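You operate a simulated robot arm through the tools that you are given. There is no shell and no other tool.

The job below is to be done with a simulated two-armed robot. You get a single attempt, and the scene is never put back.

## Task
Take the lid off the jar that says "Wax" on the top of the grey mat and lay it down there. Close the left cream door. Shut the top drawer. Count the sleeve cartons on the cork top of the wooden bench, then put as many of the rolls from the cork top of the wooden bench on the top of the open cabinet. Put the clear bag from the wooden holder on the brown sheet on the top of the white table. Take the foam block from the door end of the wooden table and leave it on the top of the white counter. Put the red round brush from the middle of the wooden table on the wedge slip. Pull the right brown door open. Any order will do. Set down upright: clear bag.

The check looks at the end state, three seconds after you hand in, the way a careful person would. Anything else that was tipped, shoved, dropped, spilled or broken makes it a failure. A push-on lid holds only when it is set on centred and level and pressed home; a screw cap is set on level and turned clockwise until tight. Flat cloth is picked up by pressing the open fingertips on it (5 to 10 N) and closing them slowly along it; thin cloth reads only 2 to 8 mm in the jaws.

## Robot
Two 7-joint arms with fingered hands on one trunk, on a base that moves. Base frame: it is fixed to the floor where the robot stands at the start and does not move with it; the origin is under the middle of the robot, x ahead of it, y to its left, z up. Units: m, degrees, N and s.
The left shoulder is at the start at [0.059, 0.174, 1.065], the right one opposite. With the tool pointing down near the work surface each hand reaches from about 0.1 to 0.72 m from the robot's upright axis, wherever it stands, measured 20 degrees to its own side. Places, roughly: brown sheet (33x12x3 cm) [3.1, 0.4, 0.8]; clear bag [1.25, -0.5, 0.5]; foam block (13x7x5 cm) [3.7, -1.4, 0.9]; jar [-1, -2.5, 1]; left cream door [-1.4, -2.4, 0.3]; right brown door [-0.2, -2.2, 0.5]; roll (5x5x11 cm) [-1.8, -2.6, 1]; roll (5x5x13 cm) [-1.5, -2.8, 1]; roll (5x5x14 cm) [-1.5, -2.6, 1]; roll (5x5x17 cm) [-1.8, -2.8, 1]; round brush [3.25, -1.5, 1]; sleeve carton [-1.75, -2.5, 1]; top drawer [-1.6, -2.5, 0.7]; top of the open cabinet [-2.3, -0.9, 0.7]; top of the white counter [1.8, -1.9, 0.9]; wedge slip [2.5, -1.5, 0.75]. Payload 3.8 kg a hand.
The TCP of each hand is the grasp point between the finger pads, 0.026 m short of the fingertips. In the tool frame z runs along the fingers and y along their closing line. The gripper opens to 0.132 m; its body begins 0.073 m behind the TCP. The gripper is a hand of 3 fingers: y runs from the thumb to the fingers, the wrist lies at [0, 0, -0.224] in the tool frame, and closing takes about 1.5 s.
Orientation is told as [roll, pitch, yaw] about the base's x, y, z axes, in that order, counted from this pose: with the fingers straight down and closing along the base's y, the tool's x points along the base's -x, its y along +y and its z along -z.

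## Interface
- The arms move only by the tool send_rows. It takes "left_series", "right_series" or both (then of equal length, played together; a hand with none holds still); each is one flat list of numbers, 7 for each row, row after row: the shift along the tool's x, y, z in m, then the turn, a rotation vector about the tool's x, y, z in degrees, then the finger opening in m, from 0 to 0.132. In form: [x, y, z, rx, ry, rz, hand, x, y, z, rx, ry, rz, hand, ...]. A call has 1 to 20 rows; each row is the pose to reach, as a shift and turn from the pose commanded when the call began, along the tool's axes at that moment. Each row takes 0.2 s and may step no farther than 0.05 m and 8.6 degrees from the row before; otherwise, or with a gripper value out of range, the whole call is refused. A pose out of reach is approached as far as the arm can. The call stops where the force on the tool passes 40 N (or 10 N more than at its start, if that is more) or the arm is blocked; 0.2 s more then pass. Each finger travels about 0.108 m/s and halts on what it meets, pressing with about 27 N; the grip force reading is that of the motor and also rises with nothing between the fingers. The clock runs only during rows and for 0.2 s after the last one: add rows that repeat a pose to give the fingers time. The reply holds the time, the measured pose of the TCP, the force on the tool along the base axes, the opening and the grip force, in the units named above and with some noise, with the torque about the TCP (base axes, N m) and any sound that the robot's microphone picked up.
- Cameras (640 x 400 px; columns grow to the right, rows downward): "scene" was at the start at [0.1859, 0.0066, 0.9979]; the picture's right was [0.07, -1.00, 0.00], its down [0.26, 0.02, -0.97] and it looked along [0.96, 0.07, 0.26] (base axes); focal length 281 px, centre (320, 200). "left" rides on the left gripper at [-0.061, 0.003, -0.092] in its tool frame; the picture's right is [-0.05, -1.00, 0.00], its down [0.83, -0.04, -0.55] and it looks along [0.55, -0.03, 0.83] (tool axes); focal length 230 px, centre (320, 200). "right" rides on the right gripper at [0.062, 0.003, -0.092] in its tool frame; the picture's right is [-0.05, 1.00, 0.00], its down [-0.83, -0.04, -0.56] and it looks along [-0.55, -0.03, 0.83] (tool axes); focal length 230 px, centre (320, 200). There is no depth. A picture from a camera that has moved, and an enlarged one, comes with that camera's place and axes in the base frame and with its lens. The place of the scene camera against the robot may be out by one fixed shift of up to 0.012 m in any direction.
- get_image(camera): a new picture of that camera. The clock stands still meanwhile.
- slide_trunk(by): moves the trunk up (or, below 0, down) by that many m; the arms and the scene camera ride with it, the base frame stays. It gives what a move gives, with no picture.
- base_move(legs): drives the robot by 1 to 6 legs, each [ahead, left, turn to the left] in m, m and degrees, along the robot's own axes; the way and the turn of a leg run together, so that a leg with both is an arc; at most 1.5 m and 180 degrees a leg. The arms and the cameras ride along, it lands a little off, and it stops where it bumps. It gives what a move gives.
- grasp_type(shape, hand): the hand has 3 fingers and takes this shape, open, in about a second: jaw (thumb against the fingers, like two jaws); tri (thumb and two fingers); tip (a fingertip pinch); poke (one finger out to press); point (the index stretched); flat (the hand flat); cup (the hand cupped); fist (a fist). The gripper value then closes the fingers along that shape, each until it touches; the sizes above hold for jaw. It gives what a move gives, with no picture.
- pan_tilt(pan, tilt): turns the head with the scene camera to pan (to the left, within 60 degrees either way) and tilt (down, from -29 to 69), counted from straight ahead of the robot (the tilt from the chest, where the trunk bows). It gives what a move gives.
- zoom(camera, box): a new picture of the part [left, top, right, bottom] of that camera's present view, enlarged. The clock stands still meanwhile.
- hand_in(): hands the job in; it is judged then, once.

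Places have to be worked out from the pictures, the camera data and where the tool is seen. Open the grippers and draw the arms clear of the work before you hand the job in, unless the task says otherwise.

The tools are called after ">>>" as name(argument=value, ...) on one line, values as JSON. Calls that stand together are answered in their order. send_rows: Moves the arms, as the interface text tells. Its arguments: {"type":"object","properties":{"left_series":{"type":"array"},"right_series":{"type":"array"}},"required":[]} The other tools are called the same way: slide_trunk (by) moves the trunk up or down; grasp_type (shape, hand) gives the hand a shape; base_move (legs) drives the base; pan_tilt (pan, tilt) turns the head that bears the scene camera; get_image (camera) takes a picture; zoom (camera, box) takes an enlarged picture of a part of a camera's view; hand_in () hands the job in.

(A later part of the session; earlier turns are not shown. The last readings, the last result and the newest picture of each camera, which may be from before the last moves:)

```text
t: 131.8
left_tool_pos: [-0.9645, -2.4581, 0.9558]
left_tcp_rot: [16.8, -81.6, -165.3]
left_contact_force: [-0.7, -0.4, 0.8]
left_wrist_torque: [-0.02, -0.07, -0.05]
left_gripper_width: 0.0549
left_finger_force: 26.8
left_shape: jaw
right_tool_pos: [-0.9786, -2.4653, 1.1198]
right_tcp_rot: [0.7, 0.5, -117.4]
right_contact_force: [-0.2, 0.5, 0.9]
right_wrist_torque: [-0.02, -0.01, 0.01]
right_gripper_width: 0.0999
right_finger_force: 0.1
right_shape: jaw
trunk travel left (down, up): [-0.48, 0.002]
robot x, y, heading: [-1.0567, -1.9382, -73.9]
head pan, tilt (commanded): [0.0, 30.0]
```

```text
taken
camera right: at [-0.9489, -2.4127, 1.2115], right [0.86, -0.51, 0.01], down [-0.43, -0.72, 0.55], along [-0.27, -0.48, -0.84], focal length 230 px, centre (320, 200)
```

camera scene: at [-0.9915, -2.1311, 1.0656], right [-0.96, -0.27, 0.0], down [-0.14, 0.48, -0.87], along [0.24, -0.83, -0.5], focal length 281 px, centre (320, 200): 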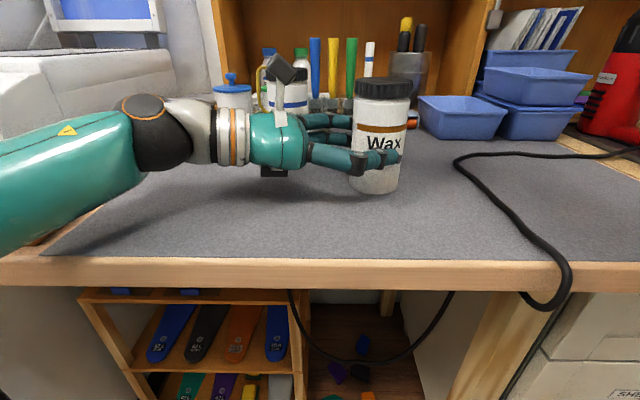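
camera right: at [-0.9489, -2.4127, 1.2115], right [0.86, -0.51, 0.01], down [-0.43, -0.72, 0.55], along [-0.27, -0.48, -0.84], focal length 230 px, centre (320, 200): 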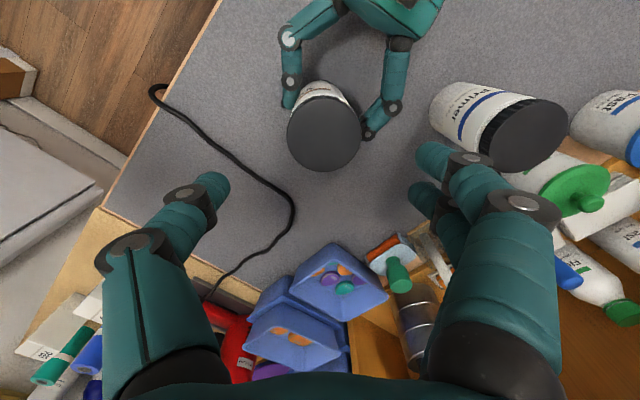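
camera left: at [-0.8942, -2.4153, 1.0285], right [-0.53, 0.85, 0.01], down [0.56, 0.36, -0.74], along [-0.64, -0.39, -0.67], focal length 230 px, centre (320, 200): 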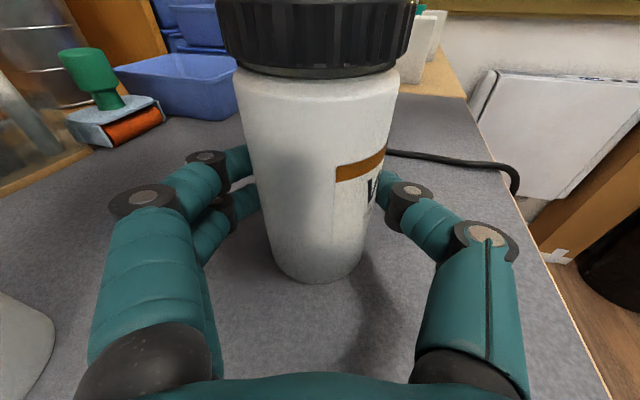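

The lid centre is about 5 mm from the TCP axis; I correct that, descend, and grip the lid rim again.

>>> send_rows(right_series=[0.0027, 0.0045, 0.02, 0, 0, 0, 0.1, 0.0027, 0.0045, 0.045, 0, 0, 0, 0.1, 0.0027, 0.0045, 0.065, 0, 0, 0, 0.1, 0.0027, 0.0045, 0.079, 0, 0, 0, 0.1, 0.0027, 0.0045, 0.079, 0, 0, 0, 0.085, 0.0027, 0.0045, 0.079, 0, 0, 0, 0.07, 0.0027, 0.0045, 0.079, 0, 0, 0, 0.055, 0.0027, 0.0045, 0.079, 0, 0, 0, 0.04, 0.0027, 0.0045, 0.079, 0, 0, 0, 0.035, 0.0027, 0.0045, 0.079, 0, 0, 0, 0.035])

>>> zoom(camera="scene", box=[280, 30, 500, 167])

```text
t: 134.0
left_tool_pos: [-0.9646, -2.4578, 0.955]
left_tcp_rot: [16.8, -81.5, -165.2]
left_contact_force: [0.2, -2.2, 1.4]
left_wrist_torque: [0.06, -0.05, 0.0]
left_gripper_width: 0.0549
left_finger_force: 26.7
left_shape: jaw
right_tool_pos: [-0.9709, -2.4638, 1.0418]
right_tcp_rot: [0.5, 0.5, -117.3]
right_contact_force: [0.1, 2.1, -2.4]
right_wrist_torque: [0.06, 0.0, -0.02]
right_gripper_width: 0.0502
right_finger_force: 26.8
right_shape: jaw
trunk travel left (down, up): [-0.48, 0.002]
robot x, y, heading: [-1.0586, -1.9422, -74.3]
head pan, tilt (commanded): [0.0, 30.0]
```

```text
2.91 times, centred on (390, 98) of scene
camera zoom: at [-0.9909, -2.1309, 1.0655], right [-0.96, -0.27, 0.0], down [-0.14, 0.48, -0.87], along [0.24, -0.83, -0.5], focal length 818 px, centre (116, 495)
```

zoom: 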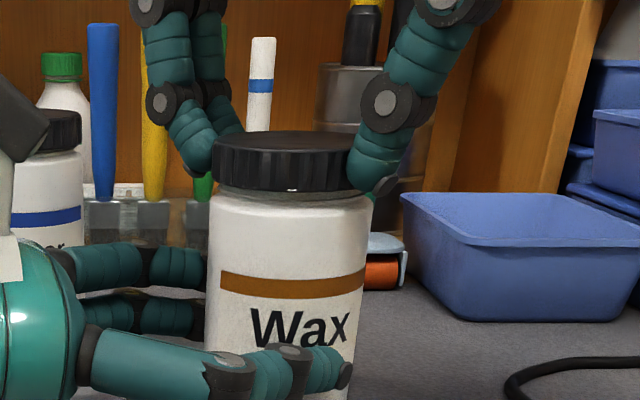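

A small gap shows under the lid now. I turn counter-clockwise another 120°, letting the hand rise slightly with the thread.

>>> send_rows(right_series=[0, 0, 0, 0, 0, -8, 0.035, 0, 0, 0, 0, 0, -16, 0.035, 0, 0, -0.0005, 0, 0, -24, 0.035, 0, 0, -0.0005, 0, 0, -32, 0.035, 0, 0, -0.001, 0, 0, -40, 0.035, 0, 0, -0.001, 0, 0, -48, 0.035, 0, 0, -0.0015, 0, 0, -56, 0.035, 0, 0, -0.0015, 0, 0, -64, 0.035, 0, 0, -0.002, 0, 0, -72, 0.035, 0, 0, -0.002, 0, 0, -80, 0.035, 0, 0, -0.0025, 0, 0, -88, 0.035, 0, 0, -0.0025, 0, 0, -96, 0.035, 0, 0, -0.003, 0, 0, -104, 0.035, 0, 0, -0.003, 0, 0, -112, 0.035, 0, 0, -0.003, 0, 0, -120, 0.035])

>>> zoom(camera="scene", box=[280, 30, 500, 167])

```text
t: 137.2
left_tool_pos: [-0.9655, -2.4581, 0.9574]
left_tcp_rot: [18.0, -81.7, -166.4]
left_contact_force: [15.9, 0.9, 9.2]
left_wrist_torque: [0.17, 0.34, 0.18]
left_gripper_width: 0.0558
left_finger_force: 27.4
left_shape: jaw
right_tool_pos: [-0.9735, -2.4648, 1.0443]
right_tcp_rot: [0.1, -0.8, 2.9]
right_contact_force: [-12.3, 0.1, 3.4]
right_wrist_torque: [-0.01, 0.34, -0.08]
right_gripper_width: 0.0507
right_finger_force: 27.1
right_shape: jaw
trunk travel left (down, up): [-0.48, 0.002]
robot x, y, heading: [-1.0575, -1.9419, -74.2]
head pan, tilt (commanded): [0.0, 30.0]
```

```text
2.91 times, centred on (390, 98) of scene
camera zoom: at [-0.991, -2.1301, 1.0659], right [-0.96, -0.27, 0.0], down [-0.14, 0.48, -0.87], along [0.24, -0.83, -0.5], focal length 818 px, centre (116, 495)
```

zoom: 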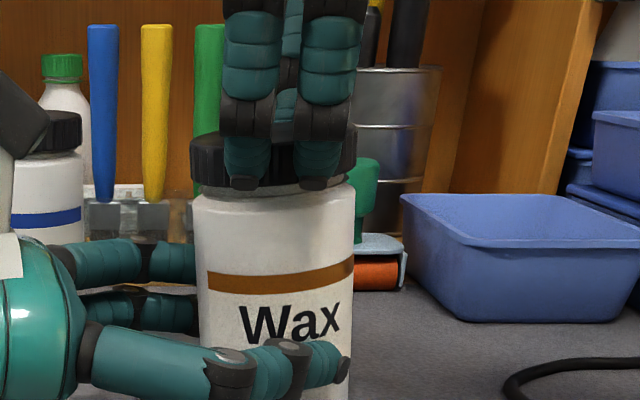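

The gap under the lid is larger. I relieve the sideways force and try lifting again by 1.5 cm.

>>> send_rows(right_series=[0.002, 0, 0, 0, 0, 0, 0.035, 0.004, 0, -0.002, 0, 0, 0, 0.035, 0.004, 0, -0.005, 0, 0, 0, 0.035, 0.004, 0, -0.008, 0, 0, 0, 0.035, 0.004, 0, -0.011, 0, 0, 0, 0.035])

>>> zoom(camera="scene", box=[280, 30, 500, 167])

```text
t: 138.4
left_tool_pos: [-0.9653, -2.459, 0.9574]
left_tcp_rot: [17.8, -81.8, -166.4]
left_contact_force: [2.0, 1.1, 22.6]
left_wrist_torque: [-0.19, 0.36, -0.03]
left_gripper_width: 0.0559
left_finger_force: 27.3
left_shape: jaw
right_tool_pos: [-0.9763, -2.4661, 1.05]
right_tcp_rot: [0.3, -0.6, 2.8]
right_contact_force: [-3.4, -1.2, -26.8]
right_wrist_torque: [-0.02, 0.15, 0.02]
right_gripper_width: 0.0495
right_finger_force: 26.6
right_shape: jaw
trunk travel left (down, up): [-0.48, 0.002]
robot x, y, heading: [-1.0571, -1.9426, -74.2]
head pan, tilt (commanded): [0.0, 30.0]
```

```text
2.91 times, centred on (390, 98) of scene
camera zoom: at [-0.991, -2.1309, 1.0654], right [-0.96, -0.27, 0.0], down [-0.14, 0.48, -0.87], along [0.24, -0.83, -0.5], focal length 818 px, centre (116, 495)
```

zoom: 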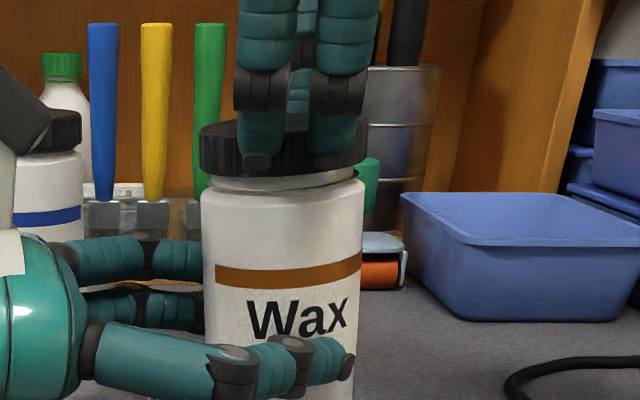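

Still threaded, with a wider gap. I relax, open, lift clear, turn back clockwise for a third stroke.

>>> send_rows(right_series=[0, 0, 0.007, 0, 0, 0, 0.035, 0, 0, 0.008, 0, 0, 0, 0.05, 0, 0, 0.008, 0, 0, 0, 0.075, 0, 0, 0.008, 0, 0, 0, 0.1, 0, 0, -0.02, 0, 0, 0, 0.1, 0, 0, -0.065, 0, 0, 0, 0.1])

>>> send_rows(right_series=[0, 0, 0, 0, 0, 8, 0.1, 0, 0, 0, 0, 0, 16, 0.1, 0, 0, 0, 0, 0, 24, 0.1, 0, 0, 0, 0, 0, 32, 0.1, 0, 0, 0, 0, 0, 40, 0.1, 0, 0, 0, 0, 0, 48, 0.1, 0, 0, 0, 0, 0, 56, 0.1, 0, 0, 0, 0, 0, 64, 0.1, 0, 0, 0, 0, 0, 72, 0.1, 0, 0, 0, 0, 0, 80, 0.1, 0, 0, 0, 0, 0, 88, 0.1, 0, 0, 0, 0, 0, 96, 0.1, 0, 0, 0, 0, 0, 104, 0.1, 0, 0, 0, 0, 0, 112, 0.1, 0, 0, 0, 0, 0, 120, 0.1])

>>> get_image(camera="right")

>>> zoom(camera="scene", box=[280, 30, 500, 167])

```text
t: 139.8
left_tool_pos: [-0.964, -2.4565, 0.9543]
left_tcp_rot: [16.6, -81.5, -165.0]
left_contact_force: [-1.5, -0.4, 5.8]
left_wrist_torque: [-0.21, -0.12, -0.04]
left_gripper_width: 0.0553
left_finger_force: 26.9
left_shape: jaw
right_tool_pos: [-0.977, -2.467, 1.1196]
right_tcp_rot: [0.1, -0.8, 2.8]
right_contact_force: [0.3, 0.2, -0.7]
right_wrist_torque: [0.0, 0.0, -0.02]
right_gripper_width: 0.0996
right_finger_force: 0.1
right_shape: jaw
trunk travel left (down, up): [-0.48, 0.002]
robot x, y, heading: [-1.0574, -1.9406, -74.1]
head pan, tilt (commanded): [0.0, 30.0]
```

```text
t: 143.0
left_tool_pos: [-0.9644, -2.4584, 0.9548]
left_tcp_rot: [16.9, -81.7, -165.5]
left_contact_force: [-1.1, 0.2, 0.3]
left_wrist_torque: [-0.05, -0.08, -0.01]
left_gripper_width: 0.0548
left_finger_force: 27.0
left_shape: jaw
right_tool_pos: [-0.976, -2.4653, 1.1184]
right_tcp_rot: [0.7, 0.4, -117.3]
right_contact_force: [0.3, -0.4, 0.5]
right_wrist_torque: [0.04, -0.02, -0.01]
right_gripper_width: 0.0998
right_finger_force: 0.0
right_shape: jaw
trunk travel left (down, up): [-0.48, 0.002]
robot x, y, heading: [-1.0554, -1.9374, -74.0]
head pan, tilt (commanded): [0.0, 30.0]
```

```text
taken
camera right: at [-0.9469, -2.413, 1.211], right [0.86, -0.51, 0.01], down [-0.43, -0.72, 0.55], along [-0.27, -0.48, -0.84], focal length 230 px, centre (320, 200)
```

right: 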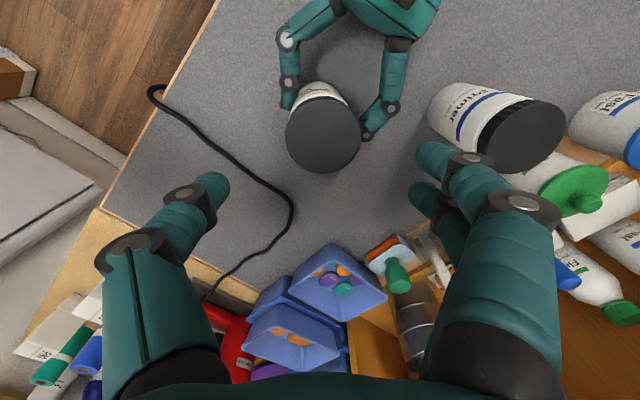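

```text
2.91 times, centred on (390, 98) of scene
camera zoom: at [-0.9906, -2.1306, 1.0657], right [-0.96, -0.27, 0.0], down [-0.14, 0.48, -0.87], along [0.24, -0.83, -0.5], focal length 818 px, centre (116, 495)
```

zoom: 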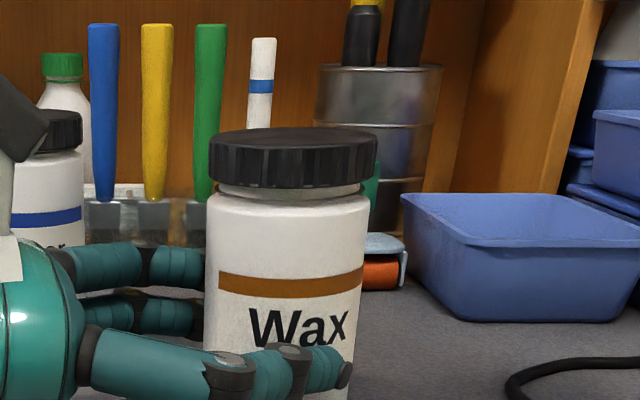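

The neck is visible under the lid. I regrip for the third stroke with the tips slightly higher.

>>> send_rows(right_series=[0.0025, 0.003, 0.02, 0, 0, 0, 0.1, 0.0025, 0.003, 0.045, 0, 0, 0, 0.1, 0.0025, 0.003, 0.065, 0, 0, 0, 0.1, 0.0025, 0.003, 0.074, 0, 0, 0, 0.1, 0.0025, 0.003, 0.074, 0, 0, 0, 0.085, 0.0025, 0.003, 0.074, 0, 0, 0, 0.07, 0.0025, 0.003, 0.074, 0, 0, 0, 0.055, 0.0025, 0.003, 0.074, 0, 0, 0, 0.04, 0.0025, 0.003, 0.074, 0, 0, 0, 0.035, 0.0025, 0.003, 0.074, 0, 0, 0, 0.035])

>>> send_rows(right_series=[0, 0, 0, 0, 0, -8, 0.035, 0, 0, 0, 0, 0, -16, 0.035, 0, 0, -0.0005, 0, 0, -24, 0.035, 0, 0, -0.0005, 0, 0, -32, 0.035, 0, 0, -0.001, 0, 0, -40, 0.035, 0, 0, -0.001, 0, 0, -48, 0.035, 0, 0, -0.0015, 0, 0, -56, 0.035, 0, 0, -0.0015, 0, 0, -64, 0.035, 0, 0, -0.002, 0, 0, -72, 0.035, 0, 0, -0.002, 0, 0, -80, 0.035, 0, 0, -0.0025, 0, 0, -88, 0.035, 0, 0, -0.0025, 0, 0, -96, 0.035, 0, 0, -0.003, 0, 0, -104, 0.035, 0, 0, -0.003, 0, 0, -112, 0.035, 0, 0, -0.003, 0, 0, -120, 0.035])

>>> zoom(camera="scene", box=[280, 30, 500, 167])

```text
t: 145.2
left_tool_pos: [-0.9645, -2.4572, 0.9552]
left_tcp_rot: [16.8, -81.7, -165.3]
left_contact_force: [-0.2, -0.6, 1.7]
left_wrist_torque: [0.03, -0.01, -0.03]
left_gripper_width: 0.0549
left_finger_force: 26.8
left_shape: jaw
right_tool_pos: [-0.9722, -2.4655, 1.044]
right_tcp_rot: [0.7, 0.6, -117.1]
right_contact_force: [1.0, 0.0, -1.7]
right_wrist_torque: [-0.04, -0.05, 0.0]
right_gripper_width: 0.0516
right_finger_force: 27.0
right_shape: jaw
trunk travel left (down, up): [-0.48, 0.002]
robot x, y, heading: [-1.0592, -1.9409, -73.7]
head pan, tilt (commanded): [0.0, 30.0]
```

```text
t: 148.4
left_tool_pos: [-0.9636, -2.4588, 0.9555]
left_tcp_rot: [17.3, -81.6, -165.6]
left_contact_force: [7.9, -0.1, 5.4]
left_wrist_torque: [0.1, 0.14, 0.21]
left_gripper_width: 0.0546
left_finger_force: 26.6
left_shape: jaw
right_tool_pos: [-0.9732, -2.4647, 1.0474]
right_tcp_rot: [0.1, -0.7, 2.9]
right_contact_force: [-5.9, 0.2, 0.5]
right_wrist_torque: [0.01, 0.14, -0.09]
right_gripper_width: 0.0516
right_finger_force: 27.0
right_shape: jaw
trunk travel left (down, up): [-0.48, 0.002]
robot x, y, heading: [-1.056, -1.9399, -74.1]
head pan, tilt (commanded): [0.0, 30.0]
```

```text
2.91 times, centred on (390, 98) of scene
camera zoom: at [-0.9908, -2.1304, 1.0657], right [-0.96, -0.27, 0.0], down [-0.14, 0.48, -0.87], along [0.24, -0.83, -0.5], focal length 818 px, centre (116, 495)
```

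zoom: 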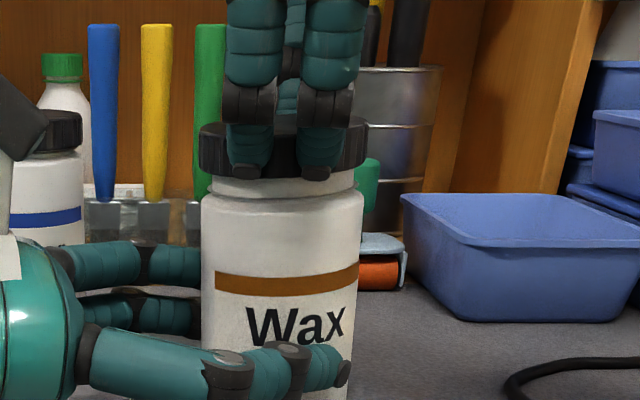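

The lid is well up now. I test lifting again slowly.

>>> send_rows(right_series=[0.001, 0, -0.001, 0, 0, 0, 0.035, 0.002, 0, -0.003, 0, 0, 0, 0.035, 0.002, 0, -0.006, 0, 0, 0, 0.035, 0.002, 0, -0.009, 0, 0, 0, 0.035, 0.002, 0, -0.012, 0, 0, 0, 0.035])

>>> zoom(camera="scene", box=[280, 30, 500, 167])

```text
t: 149.6
left_tool_pos: [-0.9649, -2.4583, 0.9543]
left_tcp_rot: [16.5, -81.4, -165.1]
left_contact_force: [-0.7, 0.3, 1.4]
left_wrist_torque: [0.01, -0.06, 0.0]
left_gripper_width: 0.0547
left_finger_force: 26.7
left_shape: jaw
right_tool_pos: [-0.9737, -2.4633, 1.0607]
right_tcp_rot: [0.0, -0.9, 2.9]
right_contact_force: [0.0, 0.2, -0.1]
right_wrist_torque: [0.02, 0.03, 0.0]
right_gripper_width: 0.0511
right_finger_force: 26.8
right_shape: jaw
trunk travel left (down, up): [-0.48, 0.002]
robot x, y, heading: [-1.057, -1.9427, -73.9]
head pan, tilt (commanded): [0.0, 30.0]
```

```text
2.91 times, centred on (390, 98) of scene
camera zoom: at [-0.9911, -2.1305, 1.0656], right [-0.96, -0.27, 0.0], down [-0.14, 0.48, -0.87], along [0.24, -0.83, -0.5], focal length 818 px, centre (116, 495)
```

zoom: 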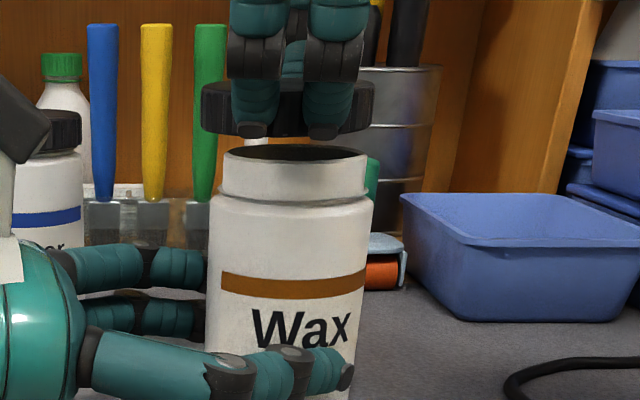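

The lid is off and held by the right hand. I raise it clear, then release the jar with the left hand and back that arm off to the left and up.

>>> send_rows(right_series=[0, 0, -0.02, 0, 0, 0, 0.035, 0, 0, -0.04, 0, 0, 0, 0.035, 0, 0, -0.06, 0, 0, 0, 0.035, 0, 0, -0.07, 0, 0, 0, 0.035, 0, 0, -0.07, 0, 0, 0, 0.035, 0, 0, -0.07, 0, 0, 0, 0.035, 0, 0, -0.07, 0, 0, 0, 0.035, 0, 0, -0.07, 0, 0, 0, 0.035, 0, 0, -0.07, 0, 0, 0, 0.035, 0, 0, -0.07, 0, 0, 0, 0.035, 0, 0, -0.07, 0, 0, 0, 0.035, 0, 0, -0.07, 0, 0, 0, 0.035], left_series=[0, 0, 0, 0, 0, 0, 0.055, 0, 0, 0, 0, 0, 0, 0.07, 0, 0, 0, 0, 0, 0, 0.085, 0, 0, 0, 0, 0, 0, 0.1, 0, 0, -0.02, 0, 0, 0, 0.1, 0, 0, -0.05, 0, 0, 0, 0.1, 0, 0, -0.08, 0, 0, 0, 0.1, 0, 0, -0.11, 0, 0, 0, 0.1, -0.04, 0, -0.14, 0, 0, 0, 0.1, -0.08, 0, -0.17, 0, 0, 0, 0.1, -0.12, 0, -0.2, 0, 0, 0, 0.1, -0.15, 0, -0.22, 0, 0, 0, 0.1])

>>> get_image(camera="scene")

>>> get_image(camera="right")

```text
t: 152.2
left_tool_pos: [-0.8007, -2.3488, 1.1335]
left_tcp_rot: [16.5, -81.5, -165.0]
left_contact_force: [-0.2, -0.5, -0.4]
left_wrist_torque: [0.0, -0.01, -0.04]
left_gripper_width: 0.0998
left_finger_force: 0.1
left_shape: jaw
right_tool_pos: [-0.9763, -2.4654, 1.1287]
right_tcp_rot: [0.1, -0.8, 2.8]
right_contact_force: [0.0, -0.2, 0.9]
right_wrist_torque: [-0.02, -0.04, 0.03]
right_gripper_width: 0.0513
right_finger_force: 27.3
right_shape: jaw
trunk travel left (down, up): [-0.48, 0.002]
robot x, y, heading: [-1.0574, -1.9416, -74.3]
head pan, tilt (commanded): [0.0, 30.0]
```

```text
taken
camera scene: at [-0.9909, -2.1307, 1.0656], right [-0.96, -0.27, 0.0], down [-0.14, 0.48, -0.87], along [0.24, -0.83, -0.5], focal length 281 px, centre (320, 200)
```

scene: 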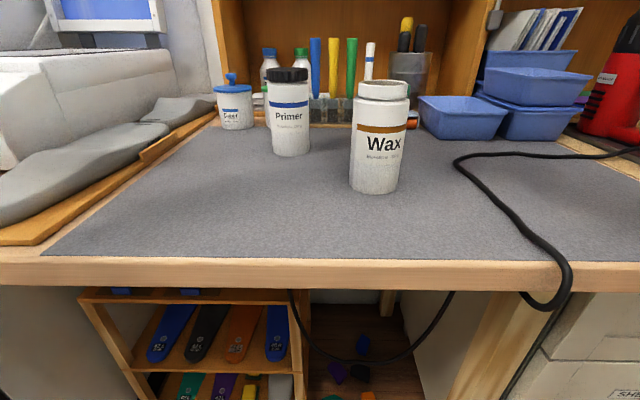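

```text
taken
camera right: at [-1.0395, -2.4648, 1.2201], right [0.0, 1.0, 0.0], down [0.82, 0.0, 0.57], along [0.57, 0.0, -0.82], focal length 230 px, centre (320, 200)
```

right: 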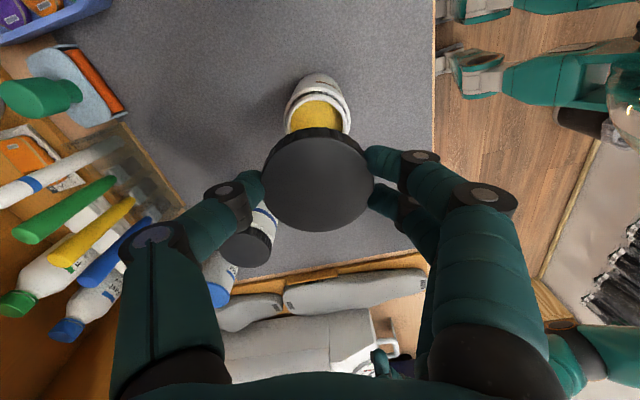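

The open jar stands upright in place with wax inside. I move the left arm further away while carrying the lid over the free left-front part of the mat.

>>> send_rows(right_series=[0, 0, 0, 0, 0, 0, 0.035, 0, 0, 0, 0, 0, 7, 0.035, -0.01, 0.008, 0, 0, 0, 14, 0.035, -0.03, 0.02, 0, 0, 0, 21, 0.035, -0.05, 0.033, 0, 0, 0, 28, 0.035, -0.07, 0.046, 0, 0, 0, 35, 0.035, -0.09, 0.06, 0, 0, 0, 42, 0.035, -0.11, 0.0747, 0, 0, 0, 49, 0.035, -0.11, 0.0747, 0, 0, 0, 56, 0.035, -0.11, 0.0747, 0, 0, 0, 63, 0.035], left_series=[-0.01, 0, -0.03, 0, 0, 0, 0.1, -0.03, 0, -0.06, 0, 0, 0, 0.1, -0.05, 0, -0.09, 0, 0, 0, 0.1, -0.06, 0, -0.12, 0, 0, 0, 0.1, -0.07, 0, -0.14, 0, 0, 0, 0.1, -0.07, 0, -0.14, 0, 0, 0, 0.1, -0.07, 0, -0.14, 0, 0, 0, 0.1, -0.07, 0, -0.14, 0, 0, 0, 0.1, -0.07, 0, -0.14, 0, 0, 0, 0.1, -0.07, 0, -0.14, 0, 0, 0, 0.1])

>>> get_image(camera="scene")

>>> get_image(camera="right")

```text
t: 154.4
left_tool_pos: [-0.6907, -2.2792, 1.2215]
left_tcp_rot: [16.9, -81.5, -165.3]
left_contact_force: [0.3, 0.1, 0.0]
left_wrist_torque: [-0.02, 0.02, 0.0]
left_gripper_width: 0.0998
left_finger_force: 0.0
left_shape: jaw
right_tool_pos: [-0.8703, -2.3839, 1.131]
right_tcp_rot: [0.7, -0.2, -60.4]
right_contact_force: [-1.0, -0.7, 0.1]
right_wrist_torque: [-0.02, 0.04, 0.02]
right_gripper_width: 0.0516
right_finger_force: 26.9
right_shape: jaw
trunk travel left (down, up): [-0.48, 0.002]
robot x, y, heading: [-1.0569, -1.9451, -73.9]
head pan, tilt (commanded): [0.0, 30.0]
```

```text
taken
camera scene: at [-0.9908, -2.1306, 1.0656], right [-0.96, -0.27, 0.0], down [-0.14, 0.48, -0.87], along [0.24, -0.83, -0.5], focal length 281 px, centre (320, 200)
```

scene: 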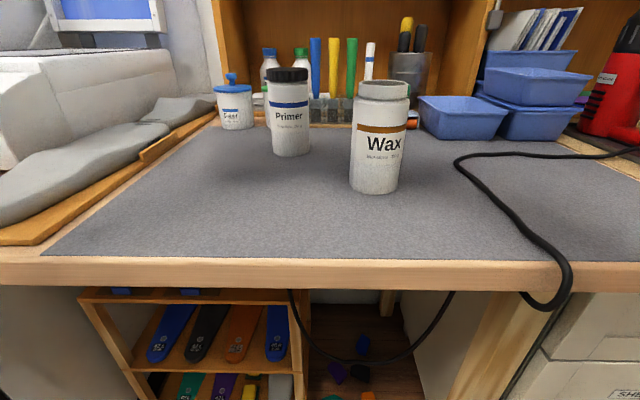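

```text
taken
camera right: at [-0.8989, -2.3297, 1.2234], right [0.89, 0.45, 0.01], down [0.37, -0.74, 0.56], along [0.26, -0.49, -0.83], focal length 230 px, centre (320, 200)
```

right: 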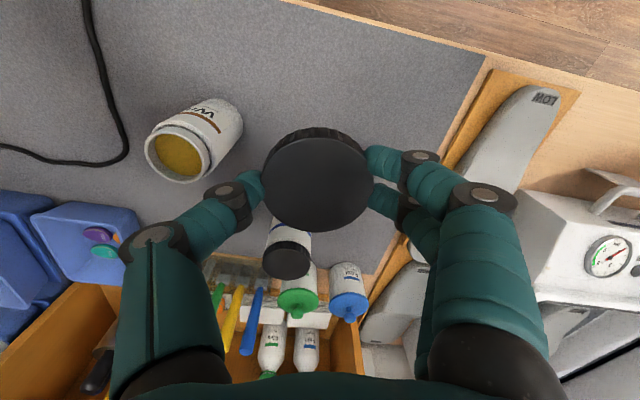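

The lid is over a clear area of the mat. I lower it to just above the surface, then settle gently until contact.

>>> send_rows(right_series=[0, 0, 0.04, 0, 0, 0, 0.035, 0, 0, 0.08, 0, 0, 0, 0.035, 0, 0, 0.12, 0, 0, 0, 0.035, 0, 0, 0.155, 0, 0, 0, 0.035, 0, 0, 0.175, 0, 0, 0, 0.035, 0, 0, 0.185, 0, 0, 0, 0.035])

>>> zoom(camera="scene", box=[180, 100, 420, 250])

```text
t: 155.8
left_tool_pos: [-0.6914, -2.2805, 1.2212]
left_tcp_rot: [16.7, -81.5, -165.3]
left_contact_force: [0.5, -0.1, -0.5]
left_wrist_torque: [0.02, 0.02, -0.02]
left_gripper_width: 0.0998
left_finger_force: 0.0
left_shape: jaw
right_tool_pos: [-0.8676, -2.3844, 0.9453]
right_tcp_rot: [0.8, -0.2, -60.2]
right_contact_force: [0.5, 0.3, 0.5]
right_wrist_torque: [-0.03, -0.01, -0.01]
right_gripper_width: 0.0513
right_finger_force: 27.0
right_shape: jaw
trunk travel left (down, up): [-0.48, 0.002]
robot x, y, heading: [-1.0582, -1.9393, -74.0]
head pan, tilt (commanded): [0.0, 30.0]
```

```text
2.67 times, centred on (300, 175) of scene
camera zoom: at [-0.9909, -2.1308, 1.0656], right [-0.96, -0.27, 0.0], down [-0.14, 0.48, -0.87], along [0.24, -0.83, -0.5], focal length 750 px, centre (373, 267)
```

zoom: 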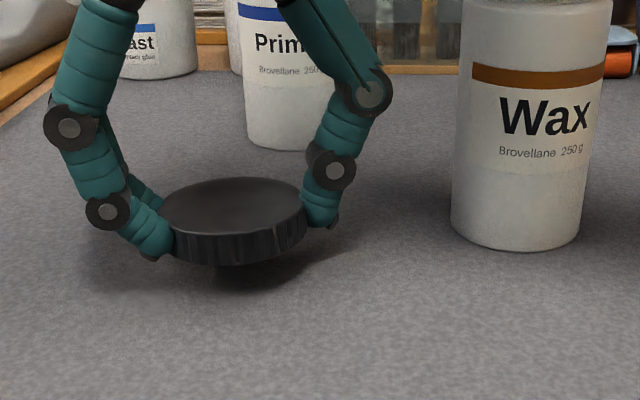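

The lid is level just above the mat. I ease it down in 3 mm steps.

>>> send_rows(right_series=[0, 0, 0.004, 0, 0, 0, 0.035, 0, 0, 0.008, 0, 0, 0, 0.035, 0, 0, 0.011, 0, 0, 0, 0.035, 0, 0, 0.014, 0, 0, 0, 0.035])

>>> zoom(camera="scene", box=[180, 100, 420, 250])

```text
t: 156.8
left_tool_pos: [-0.6911, -2.2797, 1.2207]
left_tcp_rot: [16.7, -81.5, -165.2]
left_contact_force: [0.9, -0.1, 0.3]
left_wrist_torque: [0.01, 0.01, 0.01]
left_gripper_width: 0.0998
left_finger_force: 0.0
left_shape: jaw
right_tool_pos: [-0.8674, -2.3847, 0.933]
right_tcp_rot: [0.8, -0.2, -60.1]
right_contact_force: [-0.2, -0.2, 0.4]
right_wrist_torque: [0.0, -0.04, -0.04]
right_gripper_width: 0.0513
right_finger_force: 26.6
right_shape: jaw
trunk travel left (down, up): [-0.48, 0.002]
robot x, y, heading: [-1.0601, -1.9393, -74.0]
head pan, tilt (commanded): [0.0, 30.0]
```

```text
2.67 times, centred on (300, 175) of scene
camera zoom: at [-0.9909, -2.1308, 1.0656], right [-0.96, -0.27, 0.0], down [-0.14, 0.48, -0.87], along [0.24, -0.83, -0.5], focal length 750 px, centre (373, 267)
```

zoom: 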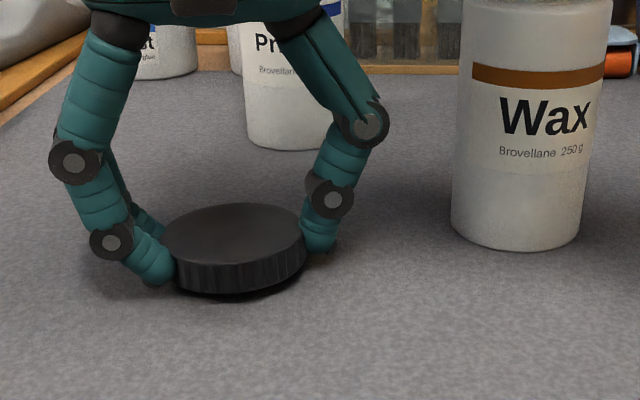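

Nearly touching; force is still ~0. I lower a few more millimetres in tiny steps to feel contact.

>>> send_rows(right_series=[0, 0, 0.002, 0, 0, 0, 0.035, 0, 0, 0.004, 0, 0, 0, 0.035, 0, 0, 0.006, 0, 0, 0, 0.035])

>>> zoom(camera="scene", box=[180, 100, 420, 250])

```text
t: 157.6
left_tool_pos: [-0.6909, -2.2804, 1.2227]
left_tcp_rot: [17.1, -81.4, -165.6]
left_contact_force: [-0.4, -0.3, 0.3]
left_wrist_torque: [0.01, -0.01, -0.02]
left_gripper_width: 0.1
left_finger_force: 0.1
left_shape: jaw
right_tool_pos: [-0.8673, -2.3852, 0.9263]
right_tcp_rot: [0.6, -0.3, -60.3]
right_contact_force: [-0.8, -0.5, 4.1]
right_wrist_torque: [-0.08, 0.09, 0.03]
right_gripper_width: 0.0515
right_finger_force: 26.7
right_shape: jaw
trunk travel left (down, up): [-0.48, 0.002]
robot x, y, heading: [-1.0556, -1.9395, -74.1]
head pan, tilt (commanded): [0.0, 30.0]
```

```text
2.67 times, centred on (300, 175) of scene
camera zoom: at [-0.9911, -2.1306, 1.0658], right [-0.96, -0.27, 0.0], down [-0.14, 0.48, -0.87], along [0.24, -0.83, -0.5], focal length 750 px, centre (373, 267)
```

zoom: 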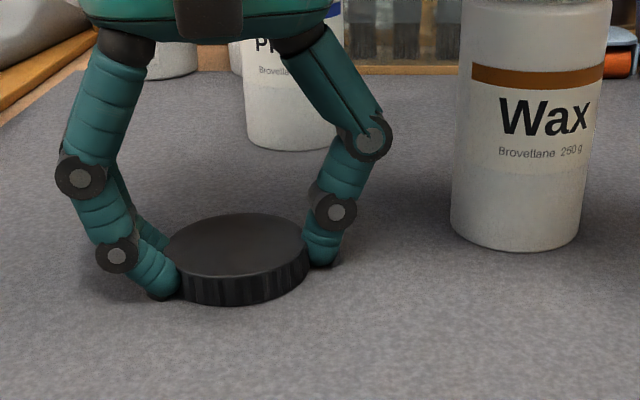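

Contact is felt (4 N) and the lid lies flat on the mat. I open the hand and lift straight up.

>>> send_rows(right_series=[0, 0, -0.001, 0, 0, 0, 0.055, 0, 0, -0.001, 0, 0, 0, 0.07, 0, 0, -0.001, 0, 0, 0, 0.085, 0, 0, -0.001, 0, 0, 0, 0.095, 0, 0, -0.03, 0, 0, 0, 0.1, 0, 0, -0.07, 0, 0, 0, 0.1, 0, 0, -0.12, 0, 0, 0, 0.1, 0, 0, -0.17, 0, 0, 0, 0.1, 0, 0, -0.22, 0, 0, 0, 0.1])

>>> get_image(camera="scene")

```text
t: 159.6
left_tool_pos: [-0.6919, -2.2807, 1.2219]
left_tcp_rot: [17.3, -81.5, -165.6]
left_contact_force: [0.7, 0.4, -0.6]
left_wrist_torque: [0.04, 0.02, 0.01]
left_gripper_width: 0.0997
left_finger_force: 0.1
left_shape: jaw
right_tool_pos: [-0.8686, -2.3849, 1.1448]
right_tcp_rot: [0.8, -0.3, -60.2]
right_contact_force: [0.3, -0.9, -0.1]
right_wrist_torque: [-0.01, 0.0, 0.0]
right_gripper_width: 0.1001
right_finger_force: 0.1
right_shape: jaw
trunk travel left (down, up): [-0.48, 0.002]
robot x, y, heading: [-1.0566, -1.9374, -74.1]
head pan, tilt (commanded): [0.0, 30.0]
```

```text
taken
camera scene: at [-0.9909, -2.1302, 1.0658], right [-0.96, -0.27, 0.0], down [-0.14, 0.48, -0.87], along [0.24, -0.83, -0.5], focal length 281 px, centre (320, 200)
```

scene: 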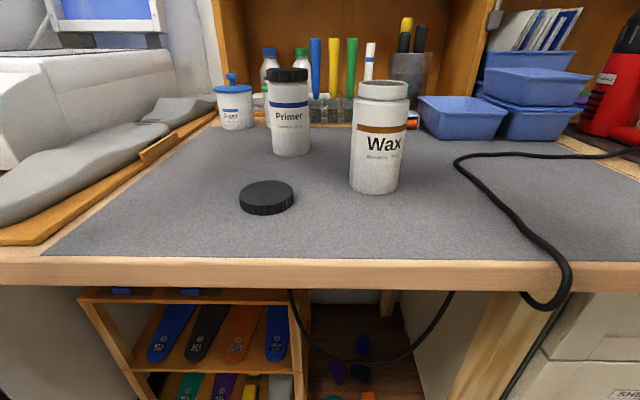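

The lid lies on the mat beside the jar. Next are the rolls: I back off 0.25 m and drive 0.55 m to the right, then look at the cork top.

>>> base_move(legs=[[-0.25, 0, -1], [0, -0.56, 0]])

>>> pan_tilt(pan=0, tilt=25)

>>> get_image(camera="scene")

>>> get_image(camera="right")

```text
t: 166.4
left_tool_pos: [-1.3028, -2.1898, 1.2217]
left_tcp_rot: [16.8, -81.6, -165.9]
left_contact_force: [0.0, -0.4, -0.7]
left_wrist_torque: [0.0, 0.03, -0.03]
left_gripper_width: 0.0998
left_finger_force: 0.1
left_shape: jaw
right_tool_pos: [-1.4809, -2.2945, 1.143]
right_tcp_rot: [0.8, -0.4, -61.0]
right_contact_force: [-0.5, -0.8, -0.9]
right_wrist_torque: [-0.02, -0.02, 0.03]
right_gripper_width: 0.1002
right_finger_force: 0.0
right_shape: jaw
trunk travel left (down, up): [-0.48, 0.002]
robot x, y, heading: [-1.662, -1.8424, -74.8]
head pan, tilt (commanded): [0.0, 30.0]
```

```text
t: 167.0
left_tool_pos: [-1.3043, -2.1898, 1.2209]
left_tcp_rot: [16.6, -81.7, -165.9]
left_contact_force: [0.4, -0.1, 0.7]
left_wrist_torque: [-0.02, -0.02, 0.0]
left_gripper_width: 0.0998
left_finger_force: 0.0
left_shape: jaw
right_tool_pos: [-1.4821, -2.293, 1.1425]
right_tcp_rot: [0.7, -0.3, -61.0]
right_contact_force: [0.5, 0.2, 0.6]
right_wrist_torque: [0.0, -0.02, -0.02]
right_gripper_width: 0.0999
right_finger_force: 0.0
right_shape: jaw
trunk travel left (down, up): [-0.48, 0.002]
robot x, y, heading: [-1.6666, -1.8451, -75.0]
head pan, tilt (commanded): [0.0, 25.0]
```

```text
taken
camera scene: at [-1.6004, -2.0377, 1.0735], right [-0.97, -0.26, 0.0], down [-0.11, 0.41, -0.91], along [0.24, -0.87, -0.42], focal length 281 px, centre (320, 200)
```

scene: 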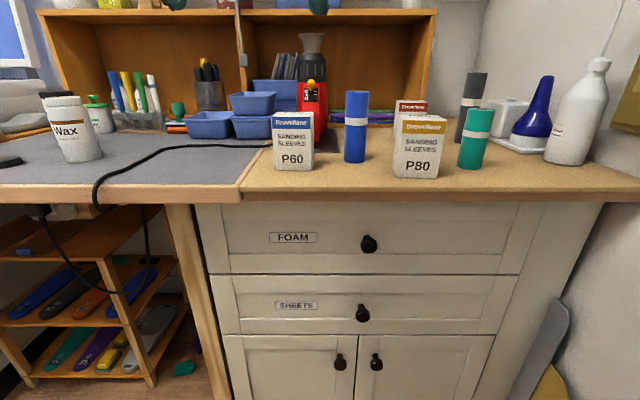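

```text
taken
camera right: at [-1.5099, -2.2384, 1.2349], right [0.9, 0.44, 0.01], down [0.36, -0.75, 0.56], along [0.25, -0.5, -0.83], focal length 230 px, centre (320, 200)
```

right: 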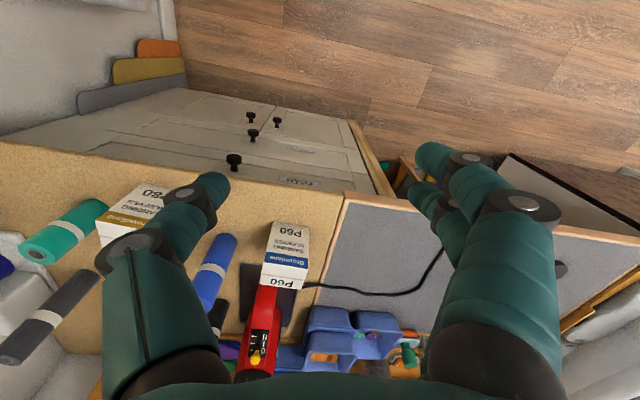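

All cream fronts are shut and the cork top shows rolls and cartons clearly. I drive 0.24 m ahead and 6 cm right, then straighten the left hand to point down.

>>> base_move(legs=[[0.22, -0.06, 0]])

>>> send_rows(left_series=[0, 0, 0, 0, 8, 0, 0.1, 0, 0, 0, 0, 16, 0, 0.1, 0, 0, 0, 0, 24, 0, 0.1, 0, 0, 0, 0, 32, 0, 0.1, 0, 0, 0, 0, 40, 0, 0.1, 0, 0, 0, 0, 48, 0, 0.1, 0, 0, 0, 0, 56, 0, 0.1, 0, 0, 0, 0, 64, 0, 0.1, 0, 0, 0, 0, 72, 0, 0.1, 0, 0, 0, 0, 80, 0, 0.1])

>>> get_image(camera="scene")

>>> get_image(camera="left")

>>> get_image(camera="right")

```text
t: 168.8
left_tool_pos: [-1.305, -2.4153, 1.2231]
left_tcp_rot: [17.0, -81.6, -166.2]
left_contact_force: [0.7, -1.4, -0.7]
left_wrist_torque: [0.03, 0.03, -0.03]
left_gripper_width: 0.0999
left_finger_force: 0.0
left_shape: jaw
right_tool_pos: [-1.4834, -2.517, 1.1433]
right_tcp_rot: [0.8, -0.4, -61.1]
right_contact_force: [-0.3, -0.2, 0.6]
right_wrist_torque: [-0.01, -0.01, 0.01]
right_gripper_width: 0.0998
right_finger_force: 0.0
right_shape: jaw
trunk travel left (down, up): [-0.48, 0.002]
robot x, y, heading: [-1.6675, -2.0709, -75.0]
head pan, tilt (commanded): [0.0, 25.0]
```

```text
t: 170.9
left_tool_pos: [-1.3054, -2.4145, 1.2221]
left_tcp_rot: [2.6, -1.8, -149.5]
left_contact_force: [0.2, 0.9, -0.7]
left_wrist_torque: [-0.01, 0.0, 0.0]
left_gripper_width: 0.0996
left_finger_force: 0.1
left_shape: jaw
right_tool_pos: [-1.4846, -2.5177, 1.1444]
right_tcp_rot: [0.8, -0.3, -61.0]
right_contact_force: [0.7, 0.9, 0.0]
right_wrist_torque: [0.02, -0.01, -0.03]
right_gripper_width: 0.1
right_finger_force: 0.0
right_shape: jaw
trunk travel left (down, up): [-0.48, 0.002]
robot x, y, heading: [-1.6661, -2.0679, -75.1]
head pan, tilt (commanded): [0.0, 25.0]
```

```text
taken
camera scene: at [-1.6031, -2.2622, 1.0737], right [-0.97, -0.26, 0.0], down [-0.11, 0.41, -0.91], along [0.24, -0.88, -0.42], focal length 281 px, centre (320, 200)
```

scene: 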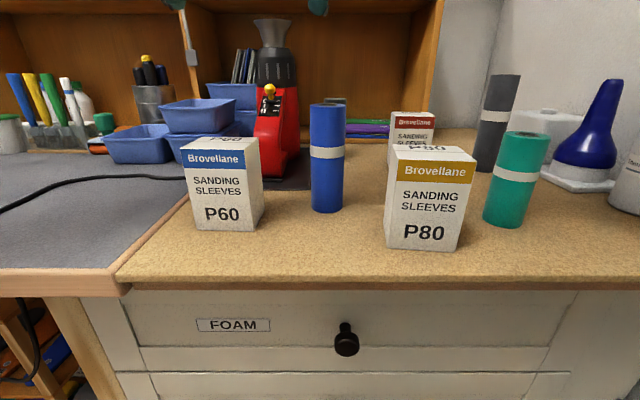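

```text
taken
camera left: at [-1.357, -2.4439, 1.3163], right [-0.55, 0.83, -0.04], down [0.7, 0.49, 0.53], along [0.46, 0.26, -0.85], focal length 230 px, centre (320, 200)
```

left: 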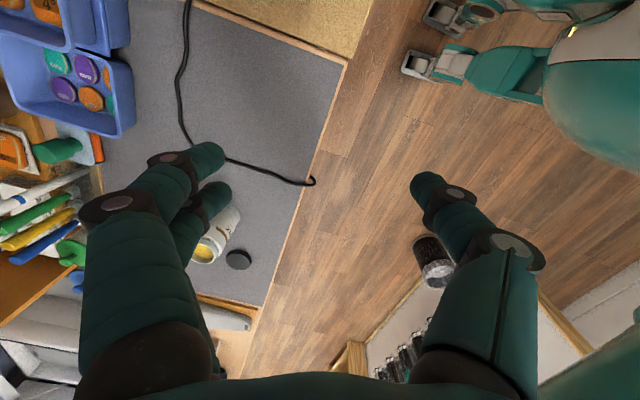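

```text
taken
camera right: at [-1.513, -2.4629, 1.2353], right [0.9, 0.44, 0.01], down [0.36, -0.75, 0.56], along [0.25, -0.5, -0.83], focal length 230 px, centre (320, 200)
```

right: 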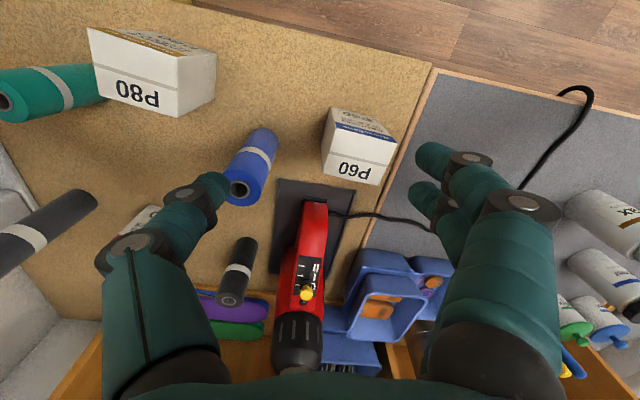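

Blue roll is at ≈[-1.53, -2.607] (top z≈1.04), teal roll at ≈[-1.75, -2.628] (top ≈1.01). I move the right hand over the teal roll, turning it so the fingers close front-to-back.

>>> send_rows(right_series=[0.004, -0.032, 0, 0, 0, -8, 0.1, 0.007, -0.064, 0, 0, 0, -16, 0.1, 0.011, -0.095, 0, 0, 0, -24, 0.1, 0.014, -0.127, 0, 0, 0, -32, 0.1, 0.018, -0.159, 0, 0, 0, -40, 0.1, 0.021, -0.19, 0, 0, 0, -48, 0.1, 0.025, -0.222, 0, 0, 0, -56, 0.1, 0.029, -0.254, 0, 0, 0, -64, 0.1, 0.032, -0.2856, 0, 0, 0, -72, 0.1, 0.032, -0.2856, 0, 0, 0, -72, 0.1])

>>> get_image(camera="right")

>>> get_image(camera="scene")

```text
t: 173.2
left_tool_pos: [-1.2912, -2.4025, 1.2216]
left_tcp_rot: [2.7, -2.8, -149.6]
left_contact_force: [0.2, -0.2, 0.2]
left_wrist_torque: [-0.01, -0.01, -0.01]
left_gripper_width: 0.0999
left_finger_force: 0.0
left_shape: jaw
right_tool_pos: [-1.7369, -2.6175, 1.1457]
right_tcp_rot: [-0.6, -0.1, 11.4]
right_contact_force: [0.3, -0.4, 0.7]
right_wrist_torque: [0.0, -0.01, 0.03]
right_gripper_width: 0.0999
right_finger_force: 0.0
right_shape: jaw
trunk travel left (down, up): [-0.48, 0.002]
robot x, y, heading: [-1.6659, -2.0668, -75.3]
head pan, tilt (commanded): [0.0, 25.0]
```

```text
taken
camera right: at [-1.798, -2.6256, 1.2381], right [-0.15, 0.99, -0.01], down [0.82, 0.13, 0.56], along [0.55, 0.07, -0.83], focal length 230 px, centre (320, 200)
```

right: 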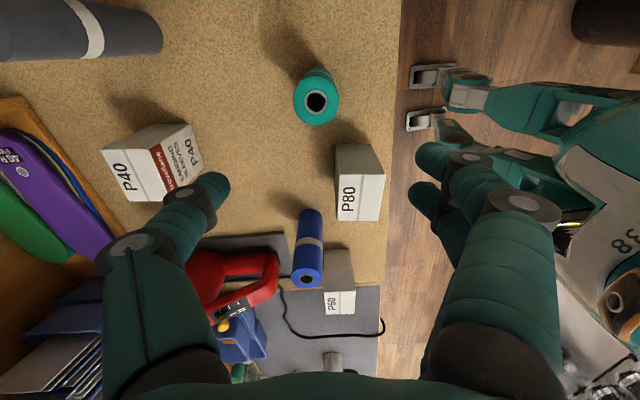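

```text
taken
camera scene: at [-1.5907, -2.251, 1.0753], right [-0.97, -0.26, 0.01], down [-0.12, 0.4, -0.91], along [0.23, -0.88, -0.42], focal length 281 px, centre (320, 200)
```

scene: 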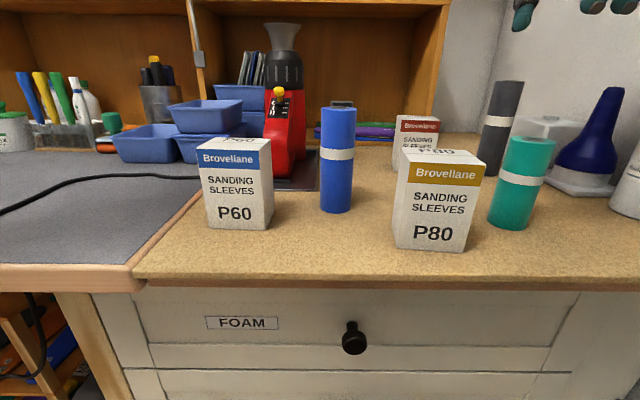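

The robot seems to have swayed slightly; maybe the right elbow touches the wall side. I look to the right to check.

>>> pan_tilt(pan=-55, tilt=0)

>>> get_image(camera="scene")

>>> pan_tilt(pan=-60, tilt=-25)

>>> get_image(camera="scene")

```text
t: 174.4
left_tool_pos: [-1.2909, -2.4003, 1.2212]
left_tcp_rot: [2.6, -2.7, -149.4]
left_contact_force: [1.2, -1.1, 0.8]
left_wrist_torque: [0.02, 0.0, -0.01]
left_gripper_width: 0.0995
left_finger_force: 0.0
left_shape: jaw
right_tool_pos: [-1.7365, -2.6179, 1.1467]
right_tcp_rot: [-0.5, 0.0, 11.2]
right_contact_force: [0.7, 0.2, -1.3]
right_wrist_torque: [0.0, -0.01, 0.0]
right_gripper_width: 0.1002
right_finger_force: 0.0
right_shape: jaw
trunk travel left (down, up): [-0.48, 0.002]
robot x, y, heading: [-1.6633, -2.0685, -74.9]
head pan, tilt (commanded): [-55.0, 0.0]
```

```text
taken
camera scene: at [-1.6722, -2.2302, 1.1162], right [-0.77, 0.64, 0.0], down [-0.01, -0.01, -1.0], along [-0.64, -0.77, 0.02], focal length 281 px, centre (320, 200)
```

scene: 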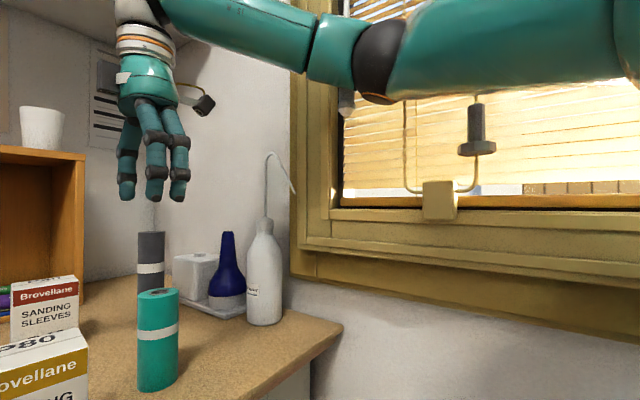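

```text
t: 175.3
left_tool_pos: [-1.2916, -2.4008, 1.2222]
left_tcp_rot: [2.7, -2.7, -149.5]
left_contact_force: [-0.6, -0.4, 0.5]
left_wrist_torque: [0.0, -0.01, -0.01]
left_gripper_width: 0.1001
left_finger_force: 0.0
left_shape: jaw
right_tool_pos: [-1.7377, -2.6171, 1.1462]
right_tcp_rot: [-0.5, 0.0, 11.3]
right_contact_force: [0.3, 0.2, 0.4]
right_wrist_torque: [-0.01, -0.01, -0.01]
right_gripper_width: 0.0997
right_finger_force: 0.0
right_shape: jaw
trunk travel left (down, up): [-0.48, 0.002]
robot x, y, heading: [-1.6668, -2.0703, -74.9]
head pan, tilt (commanded): [-60.0, -25.0]
```

```text
taken
camera scene: at [-1.6643, -2.211, 1.1516], right [-0.71, 0.71, 0.0], down [-0.31, -0.31, -0.9], along [-0.64, -0.64, 0.44], focal length 281 px, centre (320, 200)
```

scene: 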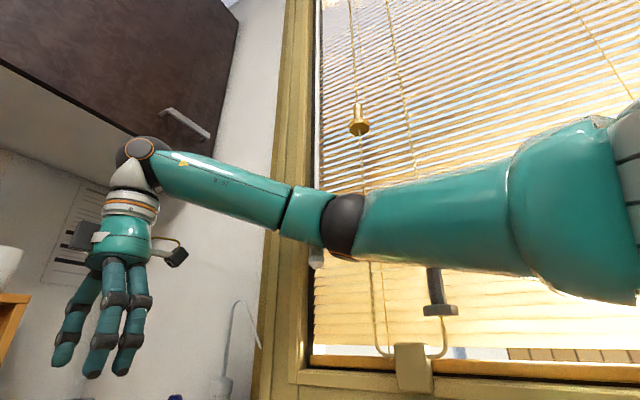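

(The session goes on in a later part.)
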